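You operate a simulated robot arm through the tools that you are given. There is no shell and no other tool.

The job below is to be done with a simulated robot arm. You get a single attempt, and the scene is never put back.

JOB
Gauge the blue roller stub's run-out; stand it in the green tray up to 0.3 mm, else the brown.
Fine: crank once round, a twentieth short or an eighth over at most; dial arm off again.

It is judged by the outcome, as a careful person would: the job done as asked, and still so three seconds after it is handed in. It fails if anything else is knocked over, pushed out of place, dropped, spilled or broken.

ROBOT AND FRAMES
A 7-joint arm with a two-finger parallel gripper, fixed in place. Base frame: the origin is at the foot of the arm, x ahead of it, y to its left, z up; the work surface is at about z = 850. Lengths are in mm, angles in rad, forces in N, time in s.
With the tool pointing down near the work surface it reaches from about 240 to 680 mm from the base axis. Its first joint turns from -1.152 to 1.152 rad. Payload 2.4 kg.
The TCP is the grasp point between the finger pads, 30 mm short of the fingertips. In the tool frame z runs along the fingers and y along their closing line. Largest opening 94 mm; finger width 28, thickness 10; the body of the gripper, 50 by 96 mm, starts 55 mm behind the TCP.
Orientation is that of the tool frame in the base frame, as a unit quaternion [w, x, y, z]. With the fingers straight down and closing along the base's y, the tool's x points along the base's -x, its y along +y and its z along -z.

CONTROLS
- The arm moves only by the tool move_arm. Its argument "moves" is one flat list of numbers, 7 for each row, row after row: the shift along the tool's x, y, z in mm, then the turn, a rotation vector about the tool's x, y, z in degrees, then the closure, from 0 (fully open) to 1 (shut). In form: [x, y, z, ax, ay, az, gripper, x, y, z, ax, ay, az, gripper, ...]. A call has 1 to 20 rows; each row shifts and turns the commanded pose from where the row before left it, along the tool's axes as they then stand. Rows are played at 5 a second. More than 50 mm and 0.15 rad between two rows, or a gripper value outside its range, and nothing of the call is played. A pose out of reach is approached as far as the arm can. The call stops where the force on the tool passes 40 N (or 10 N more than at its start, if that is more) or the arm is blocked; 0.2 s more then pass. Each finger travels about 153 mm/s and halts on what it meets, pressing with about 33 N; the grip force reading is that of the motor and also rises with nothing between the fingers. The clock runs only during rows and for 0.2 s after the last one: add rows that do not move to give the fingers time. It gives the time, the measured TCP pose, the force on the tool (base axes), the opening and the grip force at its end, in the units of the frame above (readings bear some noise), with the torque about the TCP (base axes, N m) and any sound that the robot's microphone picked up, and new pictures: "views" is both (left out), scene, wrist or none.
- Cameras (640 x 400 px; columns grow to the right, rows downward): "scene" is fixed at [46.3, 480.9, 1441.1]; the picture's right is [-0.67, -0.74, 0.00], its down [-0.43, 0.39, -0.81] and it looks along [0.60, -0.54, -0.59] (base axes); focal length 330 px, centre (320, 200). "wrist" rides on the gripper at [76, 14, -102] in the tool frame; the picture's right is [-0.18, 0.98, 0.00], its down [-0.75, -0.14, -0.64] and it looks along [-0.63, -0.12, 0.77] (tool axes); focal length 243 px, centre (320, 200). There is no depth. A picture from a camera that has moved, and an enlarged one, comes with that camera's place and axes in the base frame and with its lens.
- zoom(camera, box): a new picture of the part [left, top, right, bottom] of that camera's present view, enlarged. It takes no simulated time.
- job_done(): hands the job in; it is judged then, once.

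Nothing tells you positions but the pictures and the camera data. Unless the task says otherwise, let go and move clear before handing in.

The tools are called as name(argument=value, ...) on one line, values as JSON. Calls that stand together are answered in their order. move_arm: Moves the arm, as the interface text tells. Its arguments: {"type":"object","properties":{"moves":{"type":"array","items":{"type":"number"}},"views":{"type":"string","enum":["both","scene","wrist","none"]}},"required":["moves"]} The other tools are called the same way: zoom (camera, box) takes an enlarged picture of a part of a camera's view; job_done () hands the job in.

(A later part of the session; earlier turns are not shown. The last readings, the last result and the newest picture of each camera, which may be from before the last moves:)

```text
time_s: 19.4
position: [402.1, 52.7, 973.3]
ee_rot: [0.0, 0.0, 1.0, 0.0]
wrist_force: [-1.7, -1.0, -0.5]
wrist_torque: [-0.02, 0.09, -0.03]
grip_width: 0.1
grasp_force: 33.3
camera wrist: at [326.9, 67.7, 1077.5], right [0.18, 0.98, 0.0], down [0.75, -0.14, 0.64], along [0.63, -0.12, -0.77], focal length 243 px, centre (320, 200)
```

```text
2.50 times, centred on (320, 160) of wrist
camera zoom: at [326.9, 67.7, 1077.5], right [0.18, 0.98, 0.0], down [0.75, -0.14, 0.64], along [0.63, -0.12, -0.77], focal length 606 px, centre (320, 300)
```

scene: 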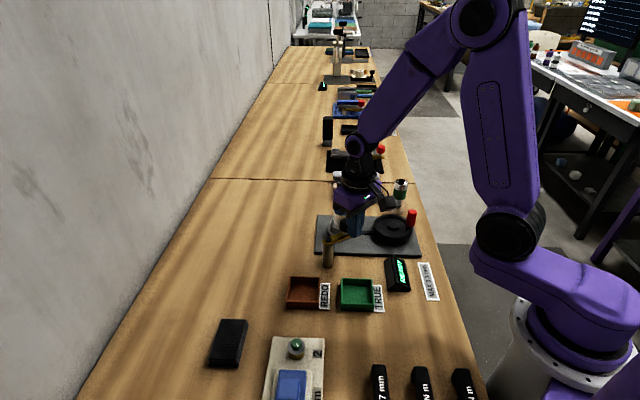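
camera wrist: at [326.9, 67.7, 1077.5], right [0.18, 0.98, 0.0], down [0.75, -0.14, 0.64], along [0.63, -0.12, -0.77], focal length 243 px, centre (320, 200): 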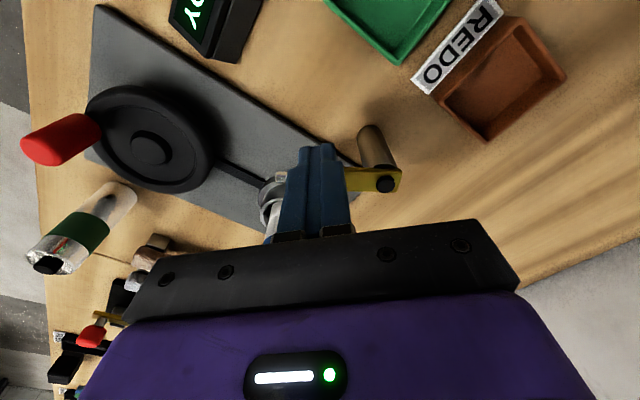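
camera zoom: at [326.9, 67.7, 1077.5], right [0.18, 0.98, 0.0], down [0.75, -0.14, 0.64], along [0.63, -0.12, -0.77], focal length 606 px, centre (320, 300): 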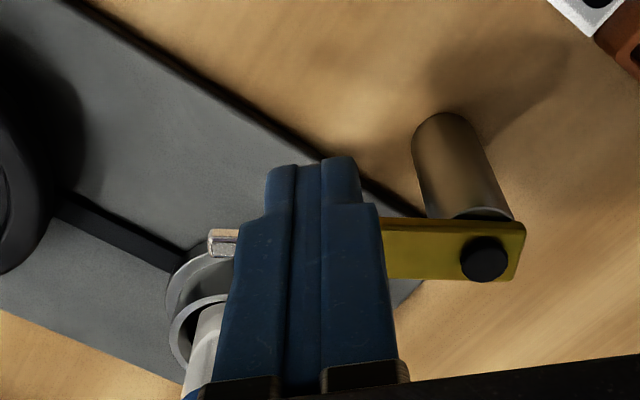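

The arm swings freely with under 2 N. I continue toward the stub and watch for contact and the display.

move_arm(moves=[-3.85, -0.5, 0, 0, 0, 0, 1, -3.85, -0.5, 0, 0, 0, 0, 1, -3.85, 0.2, 0, 0, 0, 0, 1, -3.85, 0.2, 0, 0, 0, 0, 1, -3.75, 0.9, 0, 0, 0, 0, 1, -3.75, 0.9, 0, 0, 0, 0, 1, 0, 0, 0, 0, 0, 0, 1], views="both")

zoom(camera="scene", box=[310, 180, 430, 290])

zoom(camera="wrist", box=[240, 80, 420, 240])

```text
time_s: 21.0
position: [426.6, 53.7, 973.8]
ee_rot: [0.0, -0.001, 1.0, 0.0]
wrist_force: [-0.8, 0.0, 0.6]
wrist_torque: [-0.02, 0.04, -0.02]
grip_width: 0.0
grasp_force: 32.8
camera wrist: at [351.0, 69.3, 1078.0], right [0.18, 0.98, 0.0], down [0.75, -0.14, 0.64], along [0.63, -0.12, -0.77], focal length 243 px, centre (320, 200)
```

scene: 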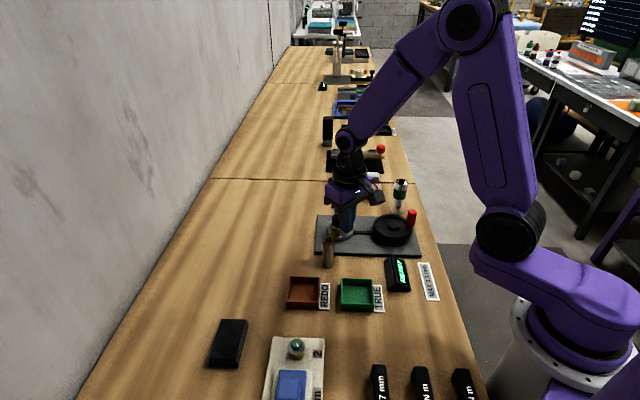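
wrist: 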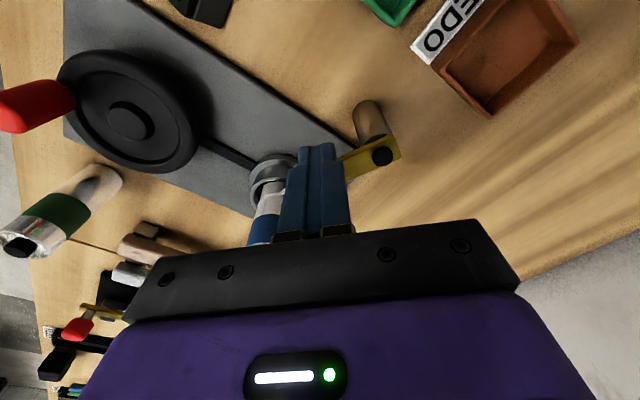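

```text
3.64 times, centred on (370, 235) of scene
camera zoom: at [46.3, 480.9, 1441.1], right [-0.67, -0.74, 0.0], down [-0.43, 0.39, -0.81], along [0.6, -0.54, -0.59], focal length 1199 px, centre (138, 73)
```

zoom: 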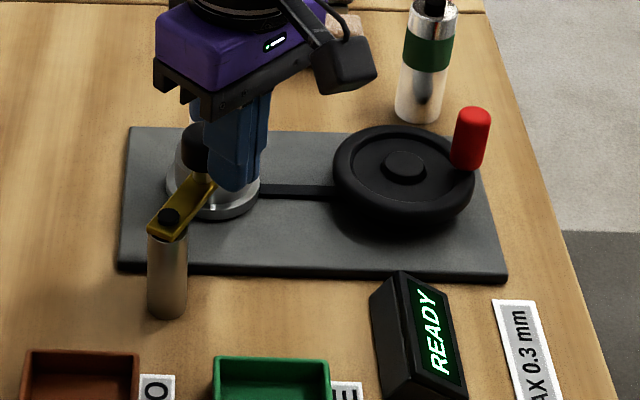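

```text
2.50 times, centred on (330, 160) of wrist
camera zoom: at [351.0, 69.3, 1078.0], right [0.18, 0.98, 0.0], down [0.75, -0.14, 0.64], along [0.63, -0.12, -0.77], focal length 606 px, centre (295, 300)
```

zoom: 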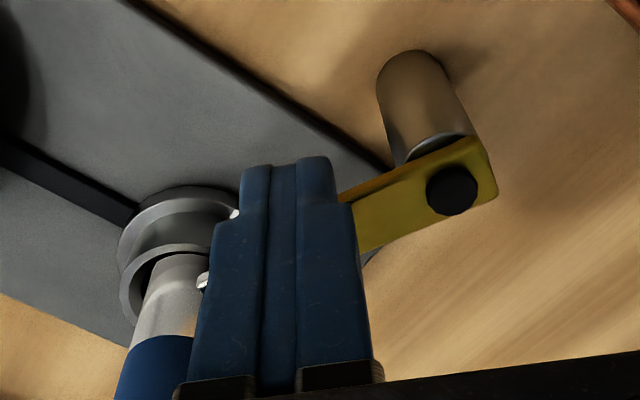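

The arm now points at about −72°, its plunger close to the stub's side. I push the last few degrees toward pointing straight at the chuck centre.

move_arm(moves=[-1.8, 0.7, 0, 0, 0, 0, 1, -1.8, 0.7, 0, 0, 0, 0, 1, 0, 0, 0, 0, 0, 0, 1], views="both")

zoom(camera="scene", box=[310, 180, 430, 290])

zoom(camera="wrist", box=[240, 80, 420, 240])

```text
time_s: 21.8
position: [430.2, 55.7, 973.9]
ee_rot: [0.001, 0.0, 1.0, 0.0]
wrist_force: [-1.2, -0.6, -0.2]
wrist_torque: [-0.01, 0.03, -0.04]
grip_width: 0.1
grasp_force: 33.3
camera wrist: at [354.0, 70.8, 1078.1], right [0.18, 0.98, 0.0], down [0.75, -0.14, 0.64], along [0.63, -0.12, -0.77], focal length 243 px, centre (320, 200)
```

scene: 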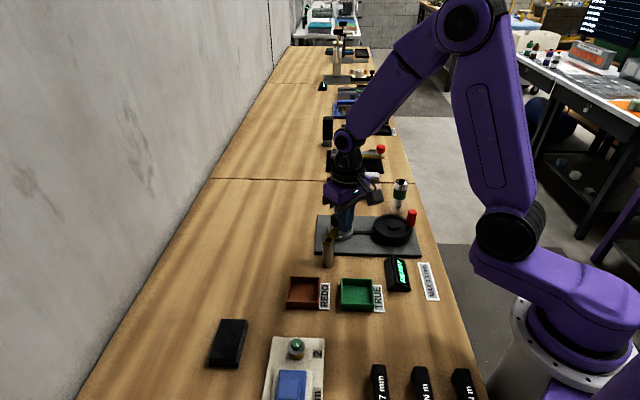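
wrist: 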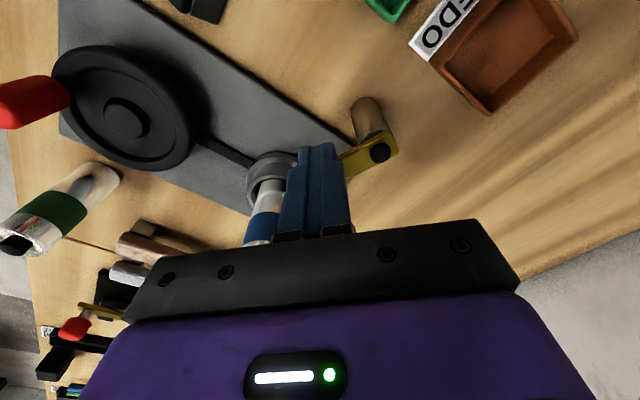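

```text
3.64 times, centred on (370, 235) of scene
camera zoom: at [46.3, 480.9, 1441.1], right [-0.67, -0.74, 0.0], down [-0.43, 0.39, -0.81], along [0.6, -0.54, -0.59], focal length 1199 px, centre (138, 73)
```

zoom: 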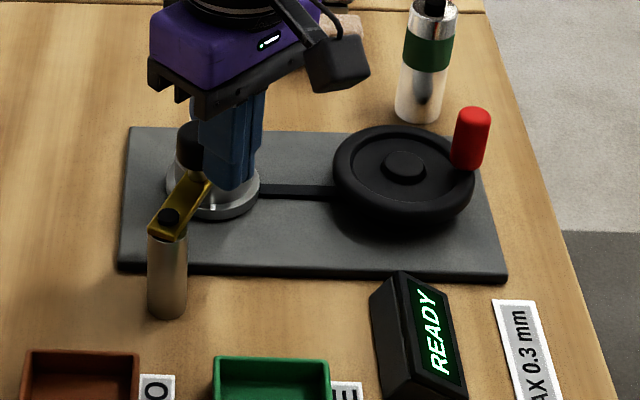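

```text
2.50 times, centred on (330, 160) of wrist
camera zoom: at [354.0, 70.8, 1078.1], right [0.18, 0.98, 0.0], down [0.75, -0.14, 0.64], along [0.63, -0.12, -0.77], focal length 606 px, centre (295, 300)
```

zoom: 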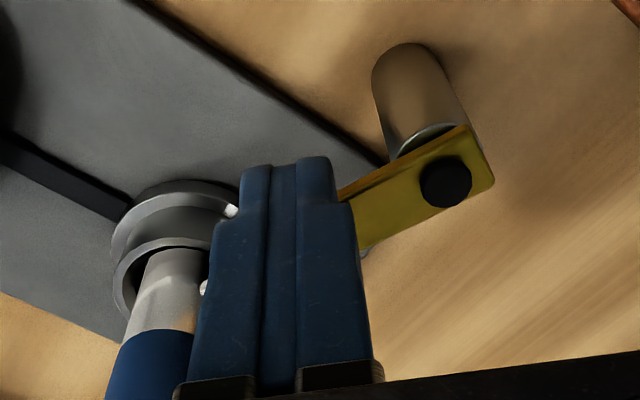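

Still READY and no resistance; a few more degrees.

move_arm(moves=[-1.75, 0.8, 0, 0, 0, 0, 1, -1.75, 0.8, 0, 0, 0, 0, 1, 0, 0, 0, 0, 0, 0, 1, 0, 0, 0, 0, 0, 0, 1], views="both")

zoom(camera="scene", box=[310, 180, 430, 290])

zoom(camera="wrist", box=[240, 80, 420, 240])

```text
time_s: 22.8
position: [432.7, 56.9, 974.6]
ee_rot: [0.0, 0.0, 1.0, 0.0]
wrist_force: [-0.8, -0.3, -0.2]
wrist_torque: [-0.01, 0.01, -0.02]
grip_width: 0.1
grasp_force: 32.5
camera wrist: at [357.0, 72.1, 1077.9], right [0.18, 0.98, 0.0], down [0.75, -0.14, 0.64], along [0.63, -0.12, -0.77], focal length 243 px, centre (320, 200)
```

scene: 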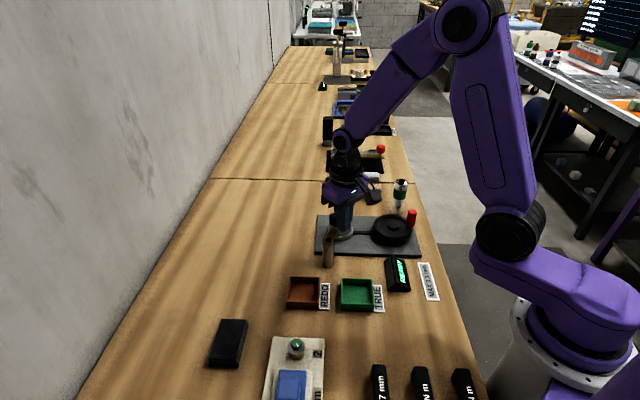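
wrist: 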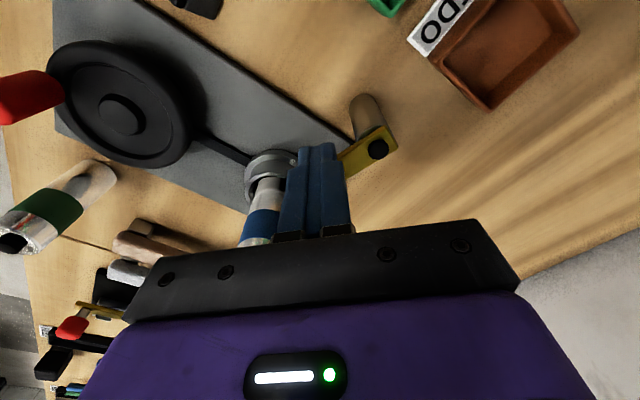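

```text
3.64 times, centred on (370, 235) of scene
camera zoom: at [46.3, 480.9, 1441.1], right [-0.67, -0.74, 0.0], down [-0.43, 0.39, -0.81], along [0.6, -0.54, -0.59], focal length 1199 px, centre (138, 73)
```

zoom: 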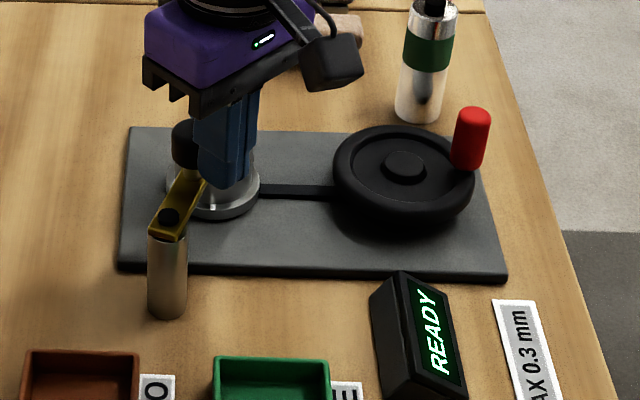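

```text
2.50 times, centred on (330, 160) of wrist
camera zoom: at [357.0, 72.1, 1077.9], right [0.18, 0.98, 0.0], down [0.75, -0.14, 0.64], along [0.63, -0.12, -0.77], focal length 606 px, centre (295, 300)
```

zoom: 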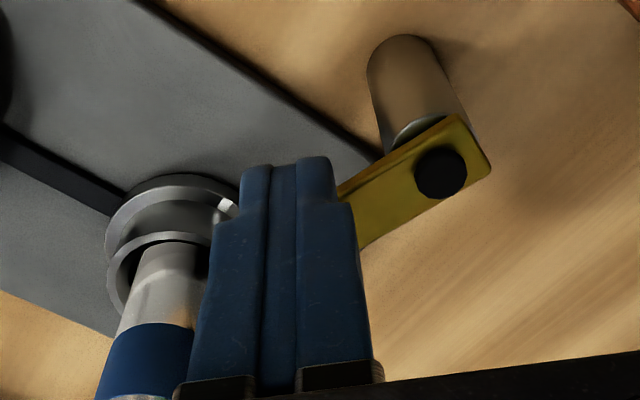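

I can't see the plunger behind the fingers, so I back off in −x and rise to look at the arm relative to the stub.

move_arm(moves=[15, 0, 0, 0, 0, 0, 1, 10, 0, -20, 0, 0, 0, 1, 10, 0, -40, 0, 0, 0, 1, 5, 0, -30, 0, 0, 0, 1, 0, 0, 0, 0, 0, 0, 1], views="both")

zoom(camera="scene", box=[310, 180, 430, 290])

zoom(camera="wrist", box=[220, 80, 420, 240])

```text
time_s: 24.0
position: [391.9, 58.6, 1064.8]
ee_rot: [0.001, 0.0, 1.0, 0.0]
wrist_force: [-0.7, -0.2, 0.4]
wrist_torque: [-0.05, 0.0, 0.01]
grip_width: 0.0
grasp_force: 32.9
camera wrist: at [316.4, 73.1, 1168.7], right [0.18, 0.98, 0.0], down [0.75, -0.14, 0.64], along [0.63, -0.12, -0.77], focal length 243 px, centre (320, 200)
```

scene: 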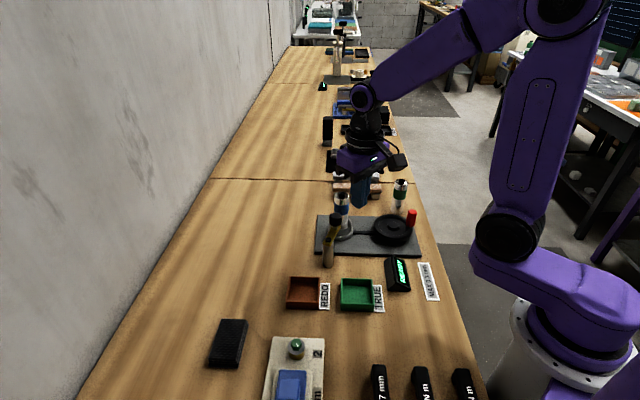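
wrist: 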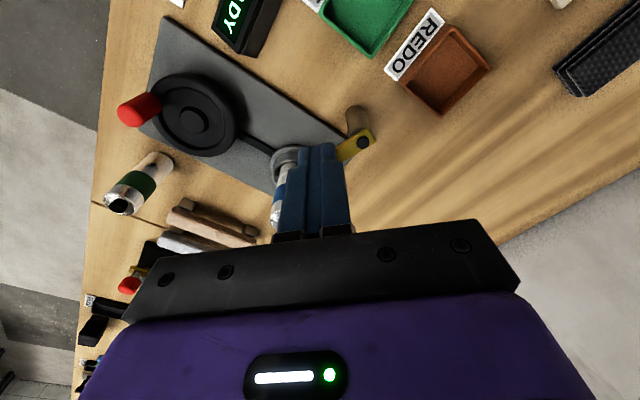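

```text
3.64 times, centred on (370, 235) of scene
camera zoom: at [46.3, 480.9, 1441.1], right [-0.67, -0.74, 0.0], down [-0.43, 0.39, -0.81], along [0.6, -0.54, -0.59], focal length 1199 px, centre (138, 73)
```

zoom: 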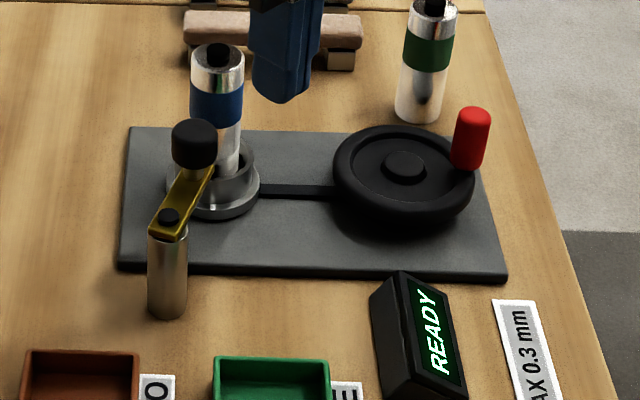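

```text
2.50 times, centred on (320, 160) of wrist
camera zoom: at [316.4, 73.1, 1168.7], right [0.18, 0.98, 0.0], down [0.75, -0.14, 0.64], along [0.63, -0.12, -0.77], focal length 606 px, centre (320, 300)
```

zoom: 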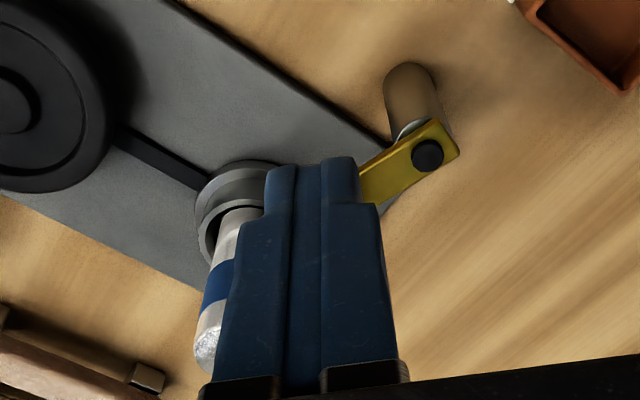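

I open the fingers at this height to clear the view of the plunger tip.

move_arm(moves=[0, 0, 0, 0, 0, 0, 0.3, 0, 0, 0, 0, 0, 0, 0, 0, 0, 0, 0, 0, 0, 0], views="wrist")

zoom(camera="wrist", box=[250, 90, 410, 250])

```text
time_s: 24.8
position: [392.1, 59.3, 1064.5]
ee_rot: [0.0, 0.0, 1.0, 0.0]
wrist_force: [0.3, 0.4, -0.9]
wrist_torque: [0.03, 0.02, 0.0]
grip_width: 93.8
grasp_force: 0.1
camera wrist: at [316.6, 73.0, 1168.4], right [0.18, 0.98, 0.0], down [0.75, -0.14, 0.64], along [0.63, -0.12, -0.77], focal length 243 px, centre (320, 200)
```

wrist: 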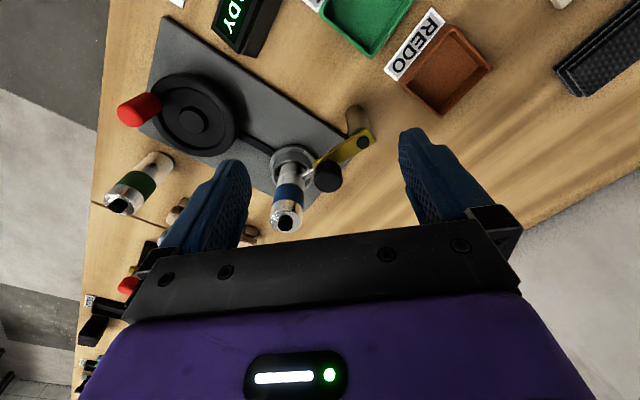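

```text
2.50 times, centred on (330, 170) of wrist
camera zoom: at [316.6, 73.0, 1168.4], right [0.18, 0.98, 0.0], down [0.75, -0.14, 0.64], along [0.63, -0.12, -0.77], focal length 606 px, centre (295, 275)
```

zoom: 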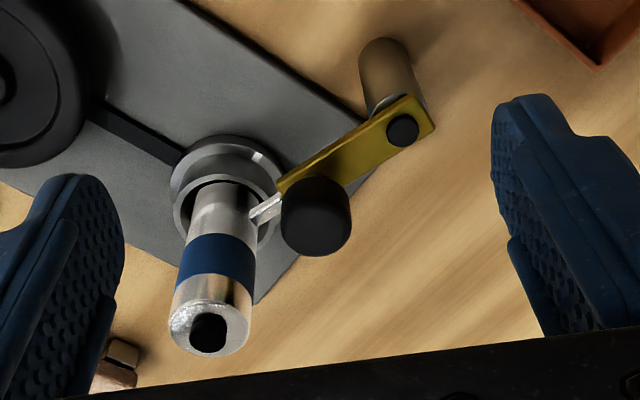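

The plunger points near −65° and its tip seems a few mm short of the stub's side; the arm needs a little more swing. I go back behind the knob and push in small steps, watching force.

move_arm(moves=[0, 0, 0, 0, 0, 0, 0.5, -13, 0, 0, 0, 0, 0, 1, -13, -1, 30, 0, 0, 0, 1, 0, 0, 30, 0, 0, 0, 1, 0, 0, 30, 0, 0, 0, 1, -7, 0, 0, 0, 0, 0, 1, -5, 0, 0, 0, 0, 0, 1, -3, 0.7, 0, 0, 0, 0, 1, -1.5, 0.7, 0, 0, 0, 0, 1, 0, 0, 0, 0, 0, 0, 1], views="both")

zoom(camera="scene", box=[310, 180, 430, 290])

```text
time_s: 27.0
position: [436.5, 57.1, 973.3]
ee_rot: [0.0, 0.0, 1.0, 0.0]
wrist_force: [-1.9, 0.0, -0.7]
wrist_torque: [-0.01, 0.02, -0.03]
grip_width: 0.0
grasp_force: 33.1
camera wrist: at [360.2, 72.3, 1077.0], right [0.18, 0.98, 0.0], down [0.75, -0.14, 0.64], along [0.63, -0.12, -0.77], focal length 243 px, centre (320, 200)
```

scene: 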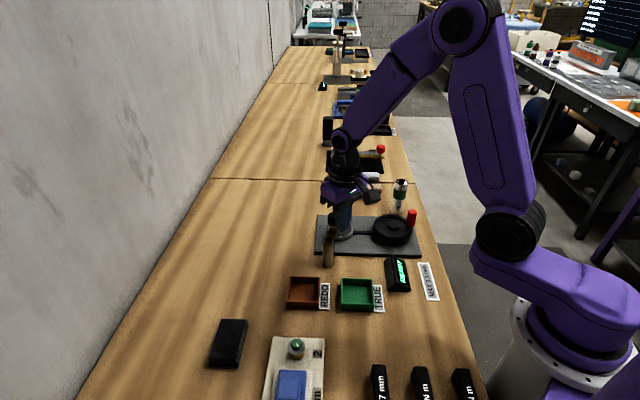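
wrist: 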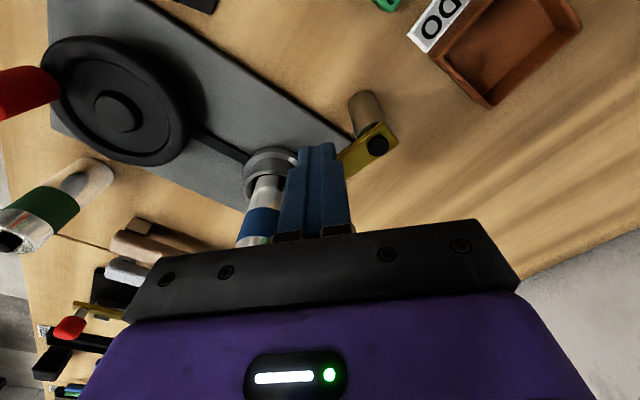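

```text
3.64 times, centred on (370, 235) of scene
camera zoom: at [46.3, 480.9, 1441.1], right [-0.67, -0.74, 0.0], down [-0.43, 0.39, -0.81], along [0.6, -0.54, -0.59], focal length 1199 px, centre (138, 73)
```

zoom: 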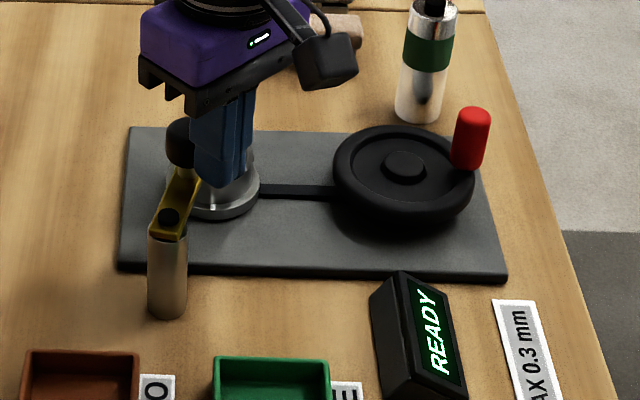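

Resistance is still only about 2 N. Two more small steps.

move_arm(moves=[-1, 0.4, 0, 0, 0, 0, 1, -1, 0.5, 0, 0, 0, 0, 1, 0, 0, 0, 0, 0, 0, 1, 0, 0, 0, 0, 0, 0, 1], views="wrist")

zoom(camera="scene", box=[310, 180, 430, 290])

zoom(camera="wrist", box=[240, 80, 420, 240])

```text
time_s: 28.0
position: [437.0, 57.5, 973.9]
ee_rot: [-0.001, -0.001, 1.0, 0.0]
wrist_force: [-2.5, -0.5, -0.5]
wrist_torque: [0.0, 0.05, -0.02]
grip_width: 0.0
grasp_force: 33.0
camera wrist: at [361.8, 73.3, 1077.5], right [0.18, 0.98, 0.0], down [0.75, -0.14, 0.64], along [0.63, -0.12, -0.77], focal length 243 px, centre (320, 200)
```

wrist: 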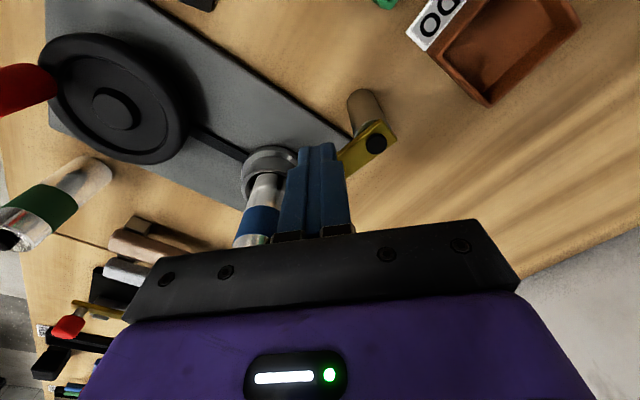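

```text
3.64 times, centred on (370, 235) of scene
camera zoom: at [46.3, 480.9, 1441.1], right [-0.67, -0.74, 0.0], down [-0.43, 0.39, -0.81], along [0.6, -0.54, -0.59], focal length 1199 px, centre (138, 73)
```

zoom: 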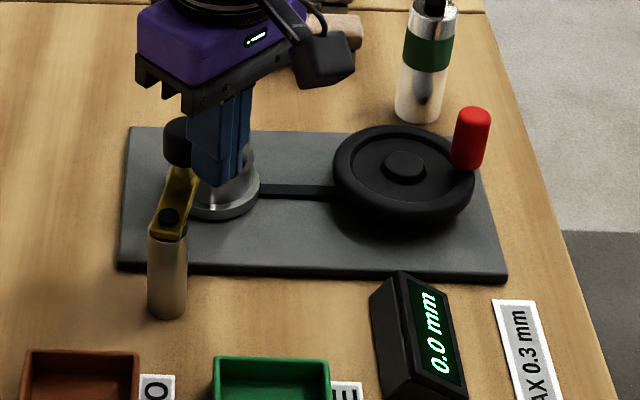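

```text
2.50 times, centred on (330, 160) of wrist
camera zoom: at [361.8, 73.3, 1077.5], right [0.18, 0.98, 0.0], down [0.75, -0.14, 0.64], along [0.63, -0.12, -0.77], focal length 606 px, centre (295, 300)
```

zoom: 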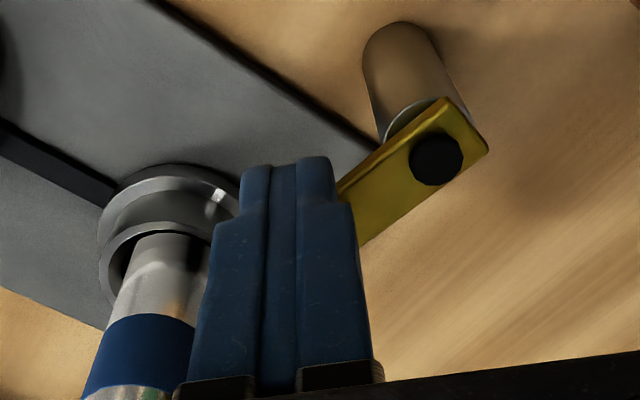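

The display switched to "0.0 mm" — the dial is on. I nudge it about 0.8 mm more for margin and confirm the reading holds.

move_arm(moves=[-0.8, 0.4, 0, 0, 0, 0, 1, 0, 0, 0, 0, 0, 0, 1, 0, 0, 0, 0, 0, 0, 1], views="none")

zoom(camera="scene", box=[310, 180, 430, 290])

```text
time_s: 28.8
position: [439.5, 59.1, 973.4]
ee_rot: [0.0, -0.001, 1.0, 0.0]
wrist_force: [-1.5, -1.4, -0.5]
wrist_torque: [-0.02, 0.05, 0.02]
grip_width: 0.0
grasp_force: 33.6
```

```text
3.64 times, centred on (370, 235) of scene
camera zoom: at [46.3, 480.9, 1441.1], right [-0.67, -0.74, 0.0], down [-0.43, 0.39, -0.81], along [0.6, -0.54, -0.59], focal length 1199 px, centre (138, 73)
```

zoom: 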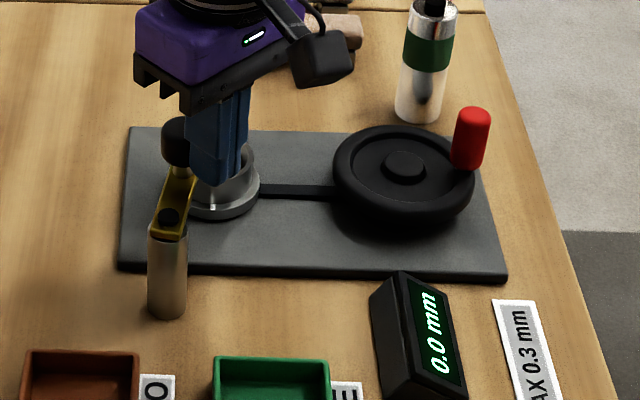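

Reading holds at 0.0 mm. I back off in −x, rise, and move toward the crank with the fingers opening to look at the arm and the red knob.

move_arm(moves=[8, 0, 0, 0, 0, 0, 1, 17, 0, 0, 0, 0, 0, 1, 0, 0, -30, 0, 0, 0, 1, 0, 0, -35, 0, 0, 0, 1, 15, -30, -25, 0, 0, 0, 0.6, 15, -35, 0, 0, 0, 0, 0.3, 10, -35, 0, 0, 0, 0, 0.3, 0, 0, 0, 0, 0, 0, 0.3], views="both")

zoom(camera="scene", box=[310, 180, 430, 290])

zoom(camera="wrist", box=[180, 60, 420, 240])

```text
time_s: 30.6
position: [374.1, -41.0, 1063.4]
ee_rot: [0.0, 0.0, 1.0, 0.0]
wrist_force: [0.0, -0.5, 0.0]
wrist_torque: [-0.01, 0.01, -0.03]
grip_width: 65.3
grasp_force: 0.0
camera wrist: at [298.3, -25.5, 1167.7], right [0.18, 0.98, 0.0], down [0.75, -0.14, 0.64], along [0.63, -0.12, -0.77], focal length 243 px, centre (320, 200)
```

scene: 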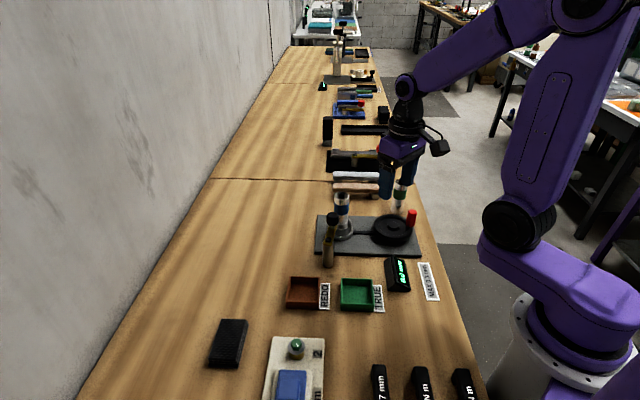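
wrist: 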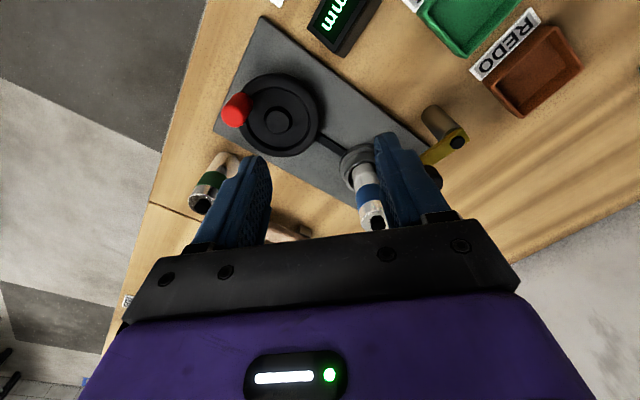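

```text
3.64 times, centred on (370, 235) of scene
camera zoom: at [46.3, 480.9, 1441.1], right [-0.67, -0.74, 0.0], down [-0.43, 0.39, -0.81], along [0.6, -0.54, -0.59], focal length 1199 px, centre (138, 73)
```

zoom: 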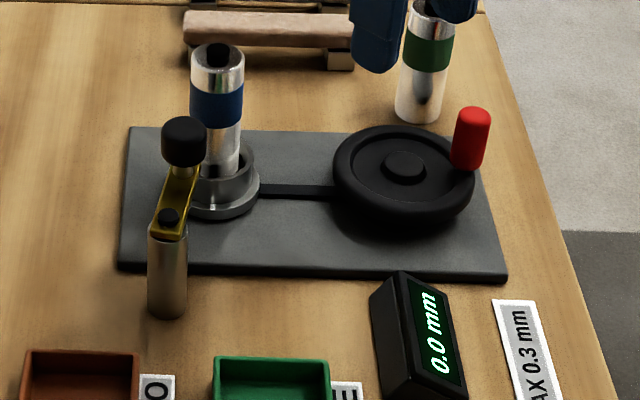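

```text
2.22 times, centred on (300, 150) of wrist
camera zoom: at [298.3, -25.5, 1167.7], right [0.18, 0.98, 0.0], down [0.75, -0.14, 0.64], along [0.63, -0.12, -0.77], focal length 539 px, centre (364, 311)
```

zoom: 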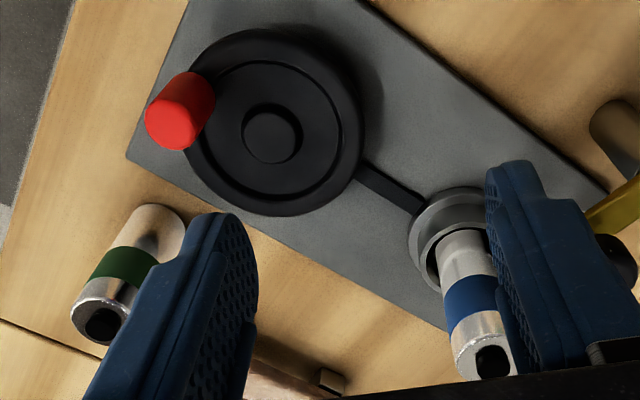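

The dial stays on at 0.0 mm. I shift over the crank to measure its centre and knob accurately.

move_arm(moves=[0, -23, 0, 0, 0, 0, 0.3, 0, -23, 0, 0, 0, 0, 0.3, 0, 0, 0, 0, 0, 0, 0.3, 0, 0, 0, 0, 0, 0, 0.3], views="wrist")

zoom(camera="wrist", box=[220, 70, 420, 210])

```text
time_s: 31.6
position: [373.3, -89.1, 1062.3]
ee_rot: [0.0, 0.0, 1.0, 0.0]
wrist_force: [-0.4, -0.5, 0.5]
wrist_torque: [-0.02, 0.01, 0.01]
grip_width: 65.7
grasp_force: 0.0
camera wrist: at [298.7, -73.0, 1167.2], right [0.18, 0.98, 0.0], down [0.75, -0.14, 0.64], along [0.63, -0.12, -0.77], focal length 243 px, centre (320, 200)
```

wrist: 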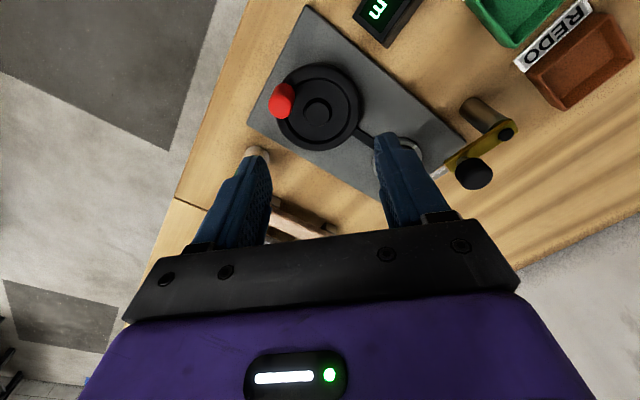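

```text
2.86 times, centred on (320, 140) of wrist
camera zoom: at [298.7, -73.0, 1167.2], right [0.18, 0.98, 0.0], down [0.75, -0.14, 0.64], along [0.63, -0.12, -0.77], focal length 693 px, centre (320, 371)
```

zoom: 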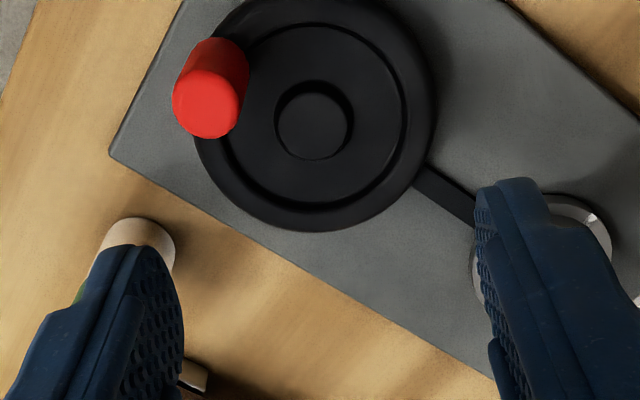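

Crank hub is near (398.7, −94.8), red knob top near (371, −125.6, 930), about 23 mm across on a 41 mm radius. I move above the knob and verify alignment.

move_arm(moves=[1, -18.5, 12, 0, 0, 0, 0.4, 1.1, -18.6, 12, 0, 0, 0, 0.4, 0, 0, 25, 0, 0, 0, 0.4, 0, 0, 0, 0, 0, 0, 0.4, 0, 0, 0, 0, 0, 0, 0.4], views="both")

zoom(camera="wrist", box=[240, 70, 440, 210])

```text
time_s: 32.8
position: [371.8, -124.3, 1015.3]
ee_rot: [0.0, 0.0, 1.0, 0.0]
wrist_force: [-0.2, -0.9, 0.1]
wrist_torque: [-0.02, 0.0, 0.0]
grip_width: 56.5
grasp_force: 0.1
camera wrist: at [295.2, -109.6, 1118.6], right [0.18, 0.98, 0.0], down [0.75, -0.14, 0.64], along [0.63, -0.12, -0.77], focal length 243 px, centre (320, 200)
```

scene: 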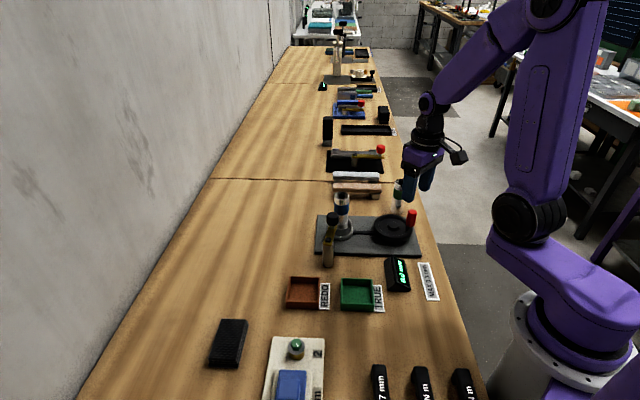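
wrist: 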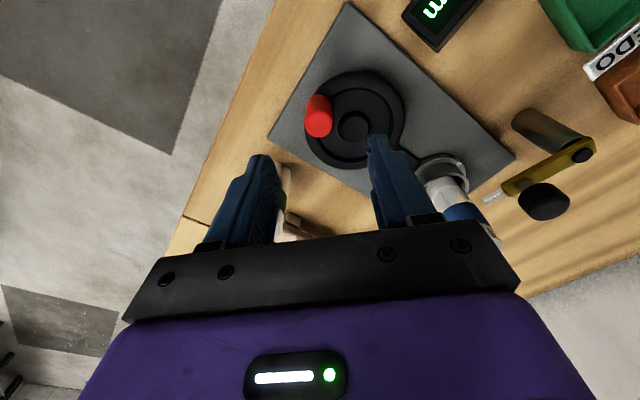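

```text
2.86 times, centred on (340, 140) of wrist
camera zoom: at [295.2, -109.6, 1118.6], right [0.18, 0.98, 0.0], down [0.75, -0.14, 0.64], along [0.63, -0.12, -0.77], focal length 693 px, centre (263, 371)
```

zoom: 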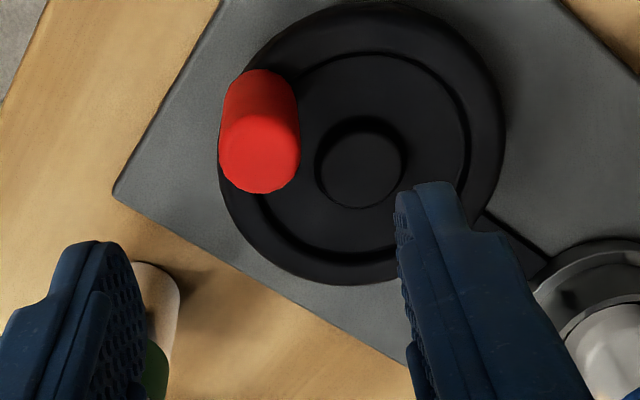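

The knob is within about 1 mm of the finger midplane. I correct y by −0.9 mm, descend to z 934 (tips clear of the wheel rim) and grip it.

move_arm(moves=[0, -0.9, 25, 0, 0, 0, 0.4, 0, 0, 25, 0, 0, 0, 0.4, 0, 0, 20, 0, 0, 0, 0.4, 0, 0, 11, 0, 0, 0, 0.4, 0, 0, 0, 0, 0, 0, 0.55, 0, 0, 0, 0, 0, 0, 0.7, 0, 0, 0, 0, 0, 0, 0.76, 0, 0, 0, 0, 0, 0, 1, 0, 0, 0, 0, 0, 0, 1], views="both")

zoom(camera="wrist", box=[240, 70, 440, 210])

zoom(camera="scene", box=[310, 180, 430, 290])

```text
time_s: 34.8
position: [372.0, -125.1, 934.0]
ee_rot: [-0.001, -0.001, 1.0, 0.0]
wrist_force: [-1.5, 12.0, -4.0]
wrist_torque: [-0.62, -0.05, -0.04]
grip_width: 22.5
grasp_force: 44.8
camera wrist: at [295.9, -110.4, 1038.3], right [0.18, 0.98, 0.0], down [0.75, -0.14, 0.64], along [0.63, -0.12, -0.77], focal length 243 px, centre (320, 200)
```

scene: 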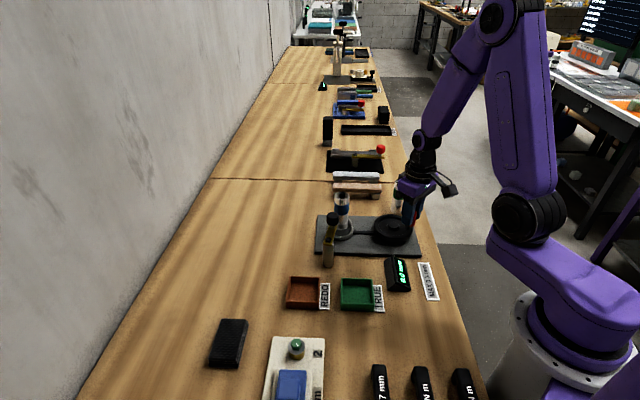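
wrist: 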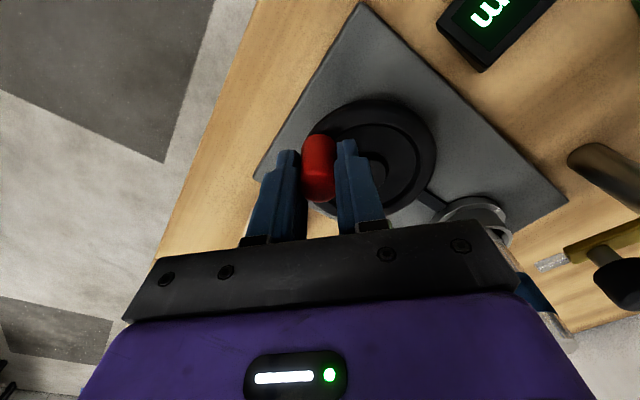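

```text
2.86 times, centred on (340, 140) of wrist
camera zoom: at [295.9, -110.4, 1038.3], right [0.18, 0.98, 0.0], down [0.75, -0.14, 0.64], along [0.63, -0.12, -0.77], focal length 693 px, centre (263, 371)
```

zoom: 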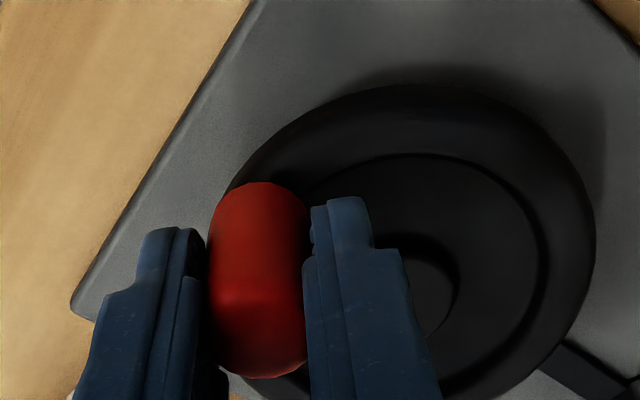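

```text
3.64 times, centred on (370, 235) of scene
camera zoom: at [46.3, 481.2, 1441.0], right [-0.67, -0.74, 0.0], down [-0.43, 0.39, -0.81], along [0.6, -0.54, -0.59], focal length 1199 px, centre (138, 73)
```

zoom: 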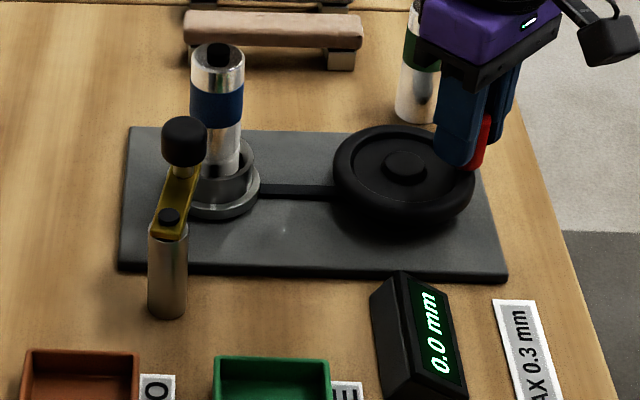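

Gripped at 22.5 mm; a 12 N side load shows the knob sits slightly +y of my command. I relieve that by 0.6 mm before cranking.

move_arm(moves=[0, 0.6, 0, 0, 0, 0, 1, 0, 0, 0, 0, 0, 0, 1], views="none")

```text
time_s: 35.4
position: [372.2, -125.8, 933.8]
ee_rot: [-0.001, 0.0, 1.0, 0.0]
wrist_force: [-1.0, 7.7, 1.0]
wrist_torque: [-0.56, 1.11, -0.01]
grip_width: 22.4
grasp_force: 45.0
```

move_arm(moves=[0, 1.0, 0, 0, 0, 0, 1, 0, 0, 0, 0, 0, 0, 1], views="none")

```text
time_s: 36.0
position: [371.7, -125.5, 934.2]
ee_rot: [0.002, 0.001, 1.0, 0.001]
wrist_force: [-3.0, -3.2, 11.7]
wrist_torque: [0.71, 1.33, -0.01]
grip_width: 22.4
grasp_force: 44.3
```

Side load is now about ±3 N, with the knob centred. I start cranking clockwise in small arc segments, checking forces.

move_arm(moves=[2.44, 2.62, 0, 0, 0, 0, 1, 2.44, 2.61, 0, 0, 0, 0, 1, 1.95, 3.0, 0, 0, 0, 0, 1, 1.95, 3.01, 0, 0, 0, 0, 1, 1.4, 3.29, 0, 0, 0, 0, 1, 1.4, 3.3, 0, 0, 0, 0, 1], views="both")

zoom(camera="scene", box=[310, 180, 430, 290])

zoom(camera="wrist", box=[240, 70, 440, 210])

```text
time_s: 37.4
position: [361.2, -106.7, 934.5]
ee_rot: [0.001, -0.001, 1.0, 0.0]
wrist_force: [0.8, -0.2, 3.2]
wrist_torque: [0.71, -0.01, -0.03]
grip_width: 22.3
grasp_force: 44.9
camera wrist: at [284.8, -91.7, 1038.0], right [0.18, 0.98, 0.0], down [0.75, -0.14, 0.64], along [0.63, -0.12, -0.77], focal length 243 px, centre (320, 200)
```

scene: 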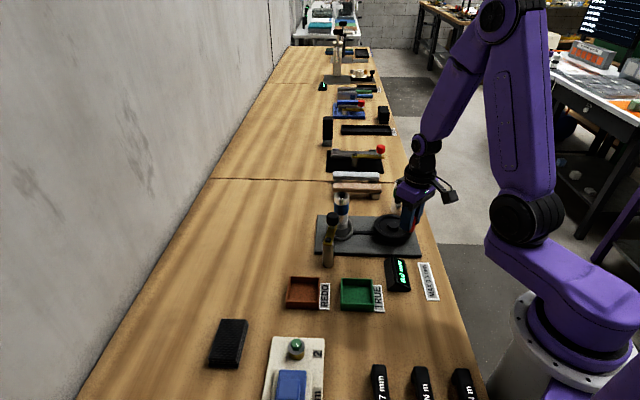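
wrist: 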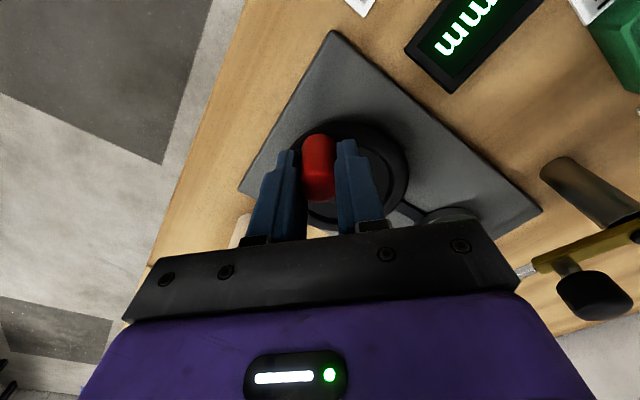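

```text
3.64 times, centred on (370, 235) of scene
camera zoom: at [46.3, 480.9, 1441.1], right [-0.67, -0.74, 0.0], down [-0.43, 0.39, -0.81], along [0.6, -0.54, -0.59], focal length 1199 px, centre (138, 73)
```

zoom: 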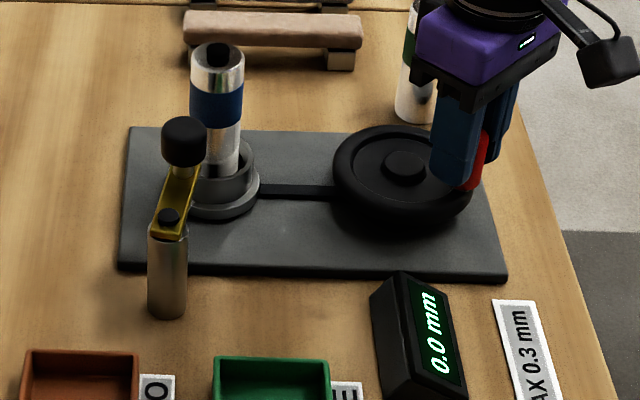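

```text
2.86 times, centred on (340, 140) of wrist
camera zoom: at [284.8, -91.7, 1038.0], right [0.18, 0.98, 0.0], down [0.75, -0.14, 0.64], along [0.63, -0.12, -0.77], focal length 693 px, centre (263, 371)
```

zoom: 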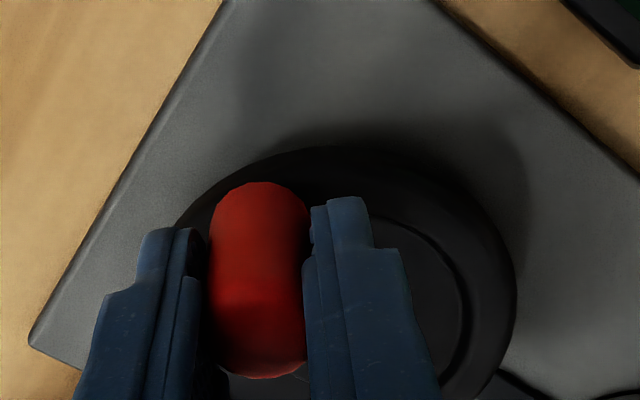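

The crank turns smoothly with almost no side load and the display still shows 0.0 mm. I continue the next 70°.

move_arm(moves=[0.8, 3.48, 0, 0, 0, 0, 1, 0.81, 3.49, 0, 0, 0, 0, 1, 0.19, 3.57, 0, 0, 0, 0, 1, 0.19, 3.58, 0, 0, 0, 0, 1, -0.44, 3.55, 0, 0, 0, 0, 1, -0.44, 3.56, 0, 0, 0, 0, 1, -1.04, 3.42, 0, 0, 0, 0, 1, -1.05, 3.42, 0, 0, 0, 0, 1, -1.62, 3.19, 0, 0, 0, 0, 1, -1.63, 3.19, 0, 0, 0, 0, 1, -2.15, 2.86, 0, 0, 0, 0, 1, -2.16, 2.86, 0, 0, 0, 0, 1, -2.61, 2.44, 0, 0, 0, 0, 1, -2.62, 2.44, 0, 0, 0, 0, 1], views="both")

zoom(camera="scene", box=[310, 180, 430, 290])

zoom(camera="wrist", box=[240, 70, 440, 210])

```text
time_s: 40.4
position: [375.8, -62.4, 934.9]
ee_rot: [0.001, 0.0, 1.0, 0.0]
wrist_force: [20.2, -27.0, -9.8]
wrist_torque: [0.45, 0.84, 0.07]
grip_width: 22.1
grasp_force: 45.0
camera wrist: at [298.9, -47.1, 1037.7], right [0.19, 0.98, 0.0], down [0.75, -0.14, 0.65], along [0.63, -0.12, -0.76], focal length 243 px, centre (320, 200)
```

scene: 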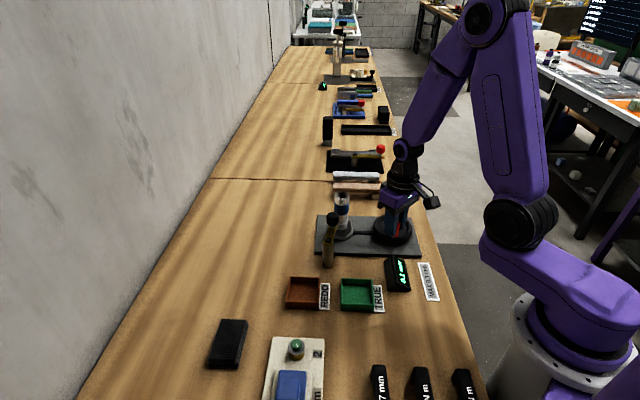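
wrist: 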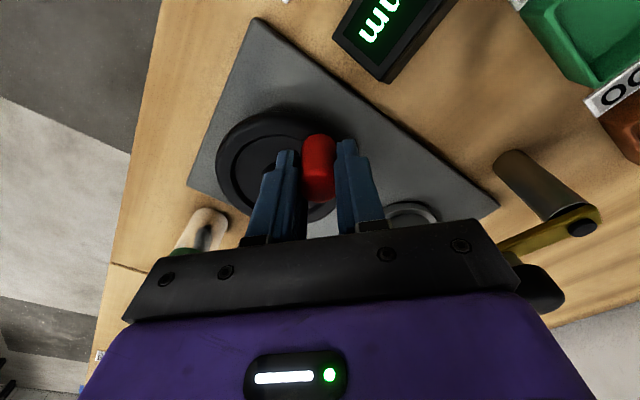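

```text
3.64 times, centred on (370, 235) of scene
camera zoom: at [47.0, 480.1, 1441.4], right [-0.67, -0.74, 0.0], down [-0.44, 0.39, -0.81], along [0.6, -0.54, -0.59], focal length 1199 px, centre (138, 73)
```

zoom: 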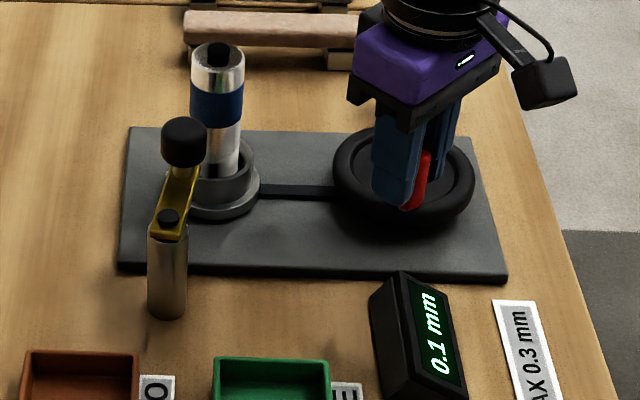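

```text
2.86 times, centred on (340, 140) of wrist
camera zoom: at [298.9, -47.1, 1037.7], right [0.19, 0.98, 0.0], down [0.75, -0.14, 0.65], along [0.63, -0.12, -0.76], focal length 693 px, centre (263, 371)
```

zoom: 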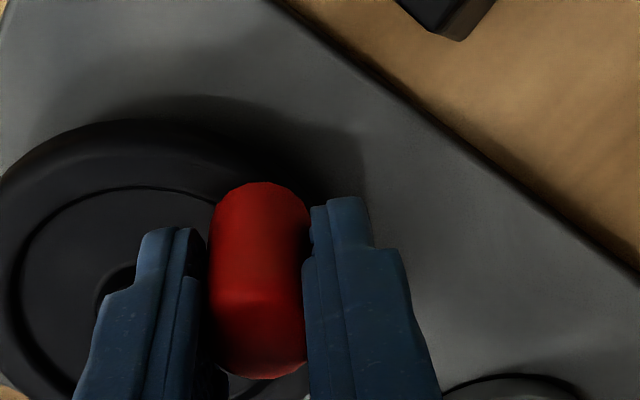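

Force built to about 33 N directed toward the hub, so my circle is ~1.5 mm too large (true radius ≈ 40). The display reads 0.1 mm so far; I pull in and check the load.

move_arm(moves=[-1.1, -1.12, 0, 0, 0, 0, 1, 0, 0, 0, 0, 0, 0, 1], views="none")

```text
time_s: 41.0
position: [375.1, -62.4, 933.3]
ee_rot: [0.001, 0.001, 1.0, 0.0]
wrist_force: [13.9, -14.5, -12.5]
wrist_torque: [0.53, -0.98, 0.01]
grip_width: 22.4
grasp_force: 45.4
```

Still about 20 N inward; I pull in another 1.5 mm.

move_arm(moves=[-0.9, -1.2, 0, 0, 0, 0, 1, 0, 0, 0, 0, 0, 0, 1], views="wrist")

zoom(camera="wrist", box=[200, 90, 400, 230])

```text
time_s: 41.6
position: [376.1, -61.9, 935.9]
ee_rot: [0.0, 0.0, 1.0, 0.0]
wrist_force: [3.2, -2.5, 2.7]
wrist_torque: [-0.8, -1.43, 0.03]
grip_width: 22.3
grasp_force: 45.1
camera wrist: at [299.8, -47.3, 1038.1], right [0.18, 0.98, 0.0], down [0.75, -0.14, 0.64], along [0.63, -0.12, -0.77], focal length 243 px, centre (320, 200)
```

wrist: 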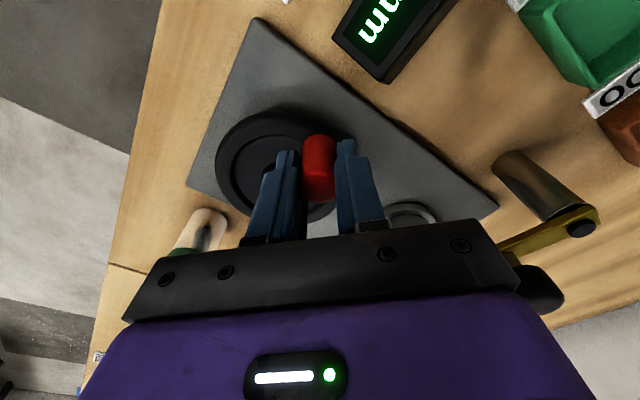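

```text
2.86 times, centred on (300, 160) of wrist
camera zoom: at [299.8, -47.3, 1038.1], right [0.18, 0.98, 0.0], down [0.75, -0.14, 0.64], along [0.63, -0.12, -0.77], focal length 693 px, centre (377, 314)
```

zoom: 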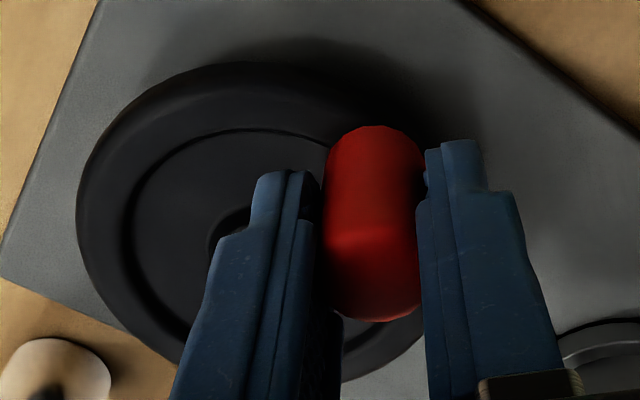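

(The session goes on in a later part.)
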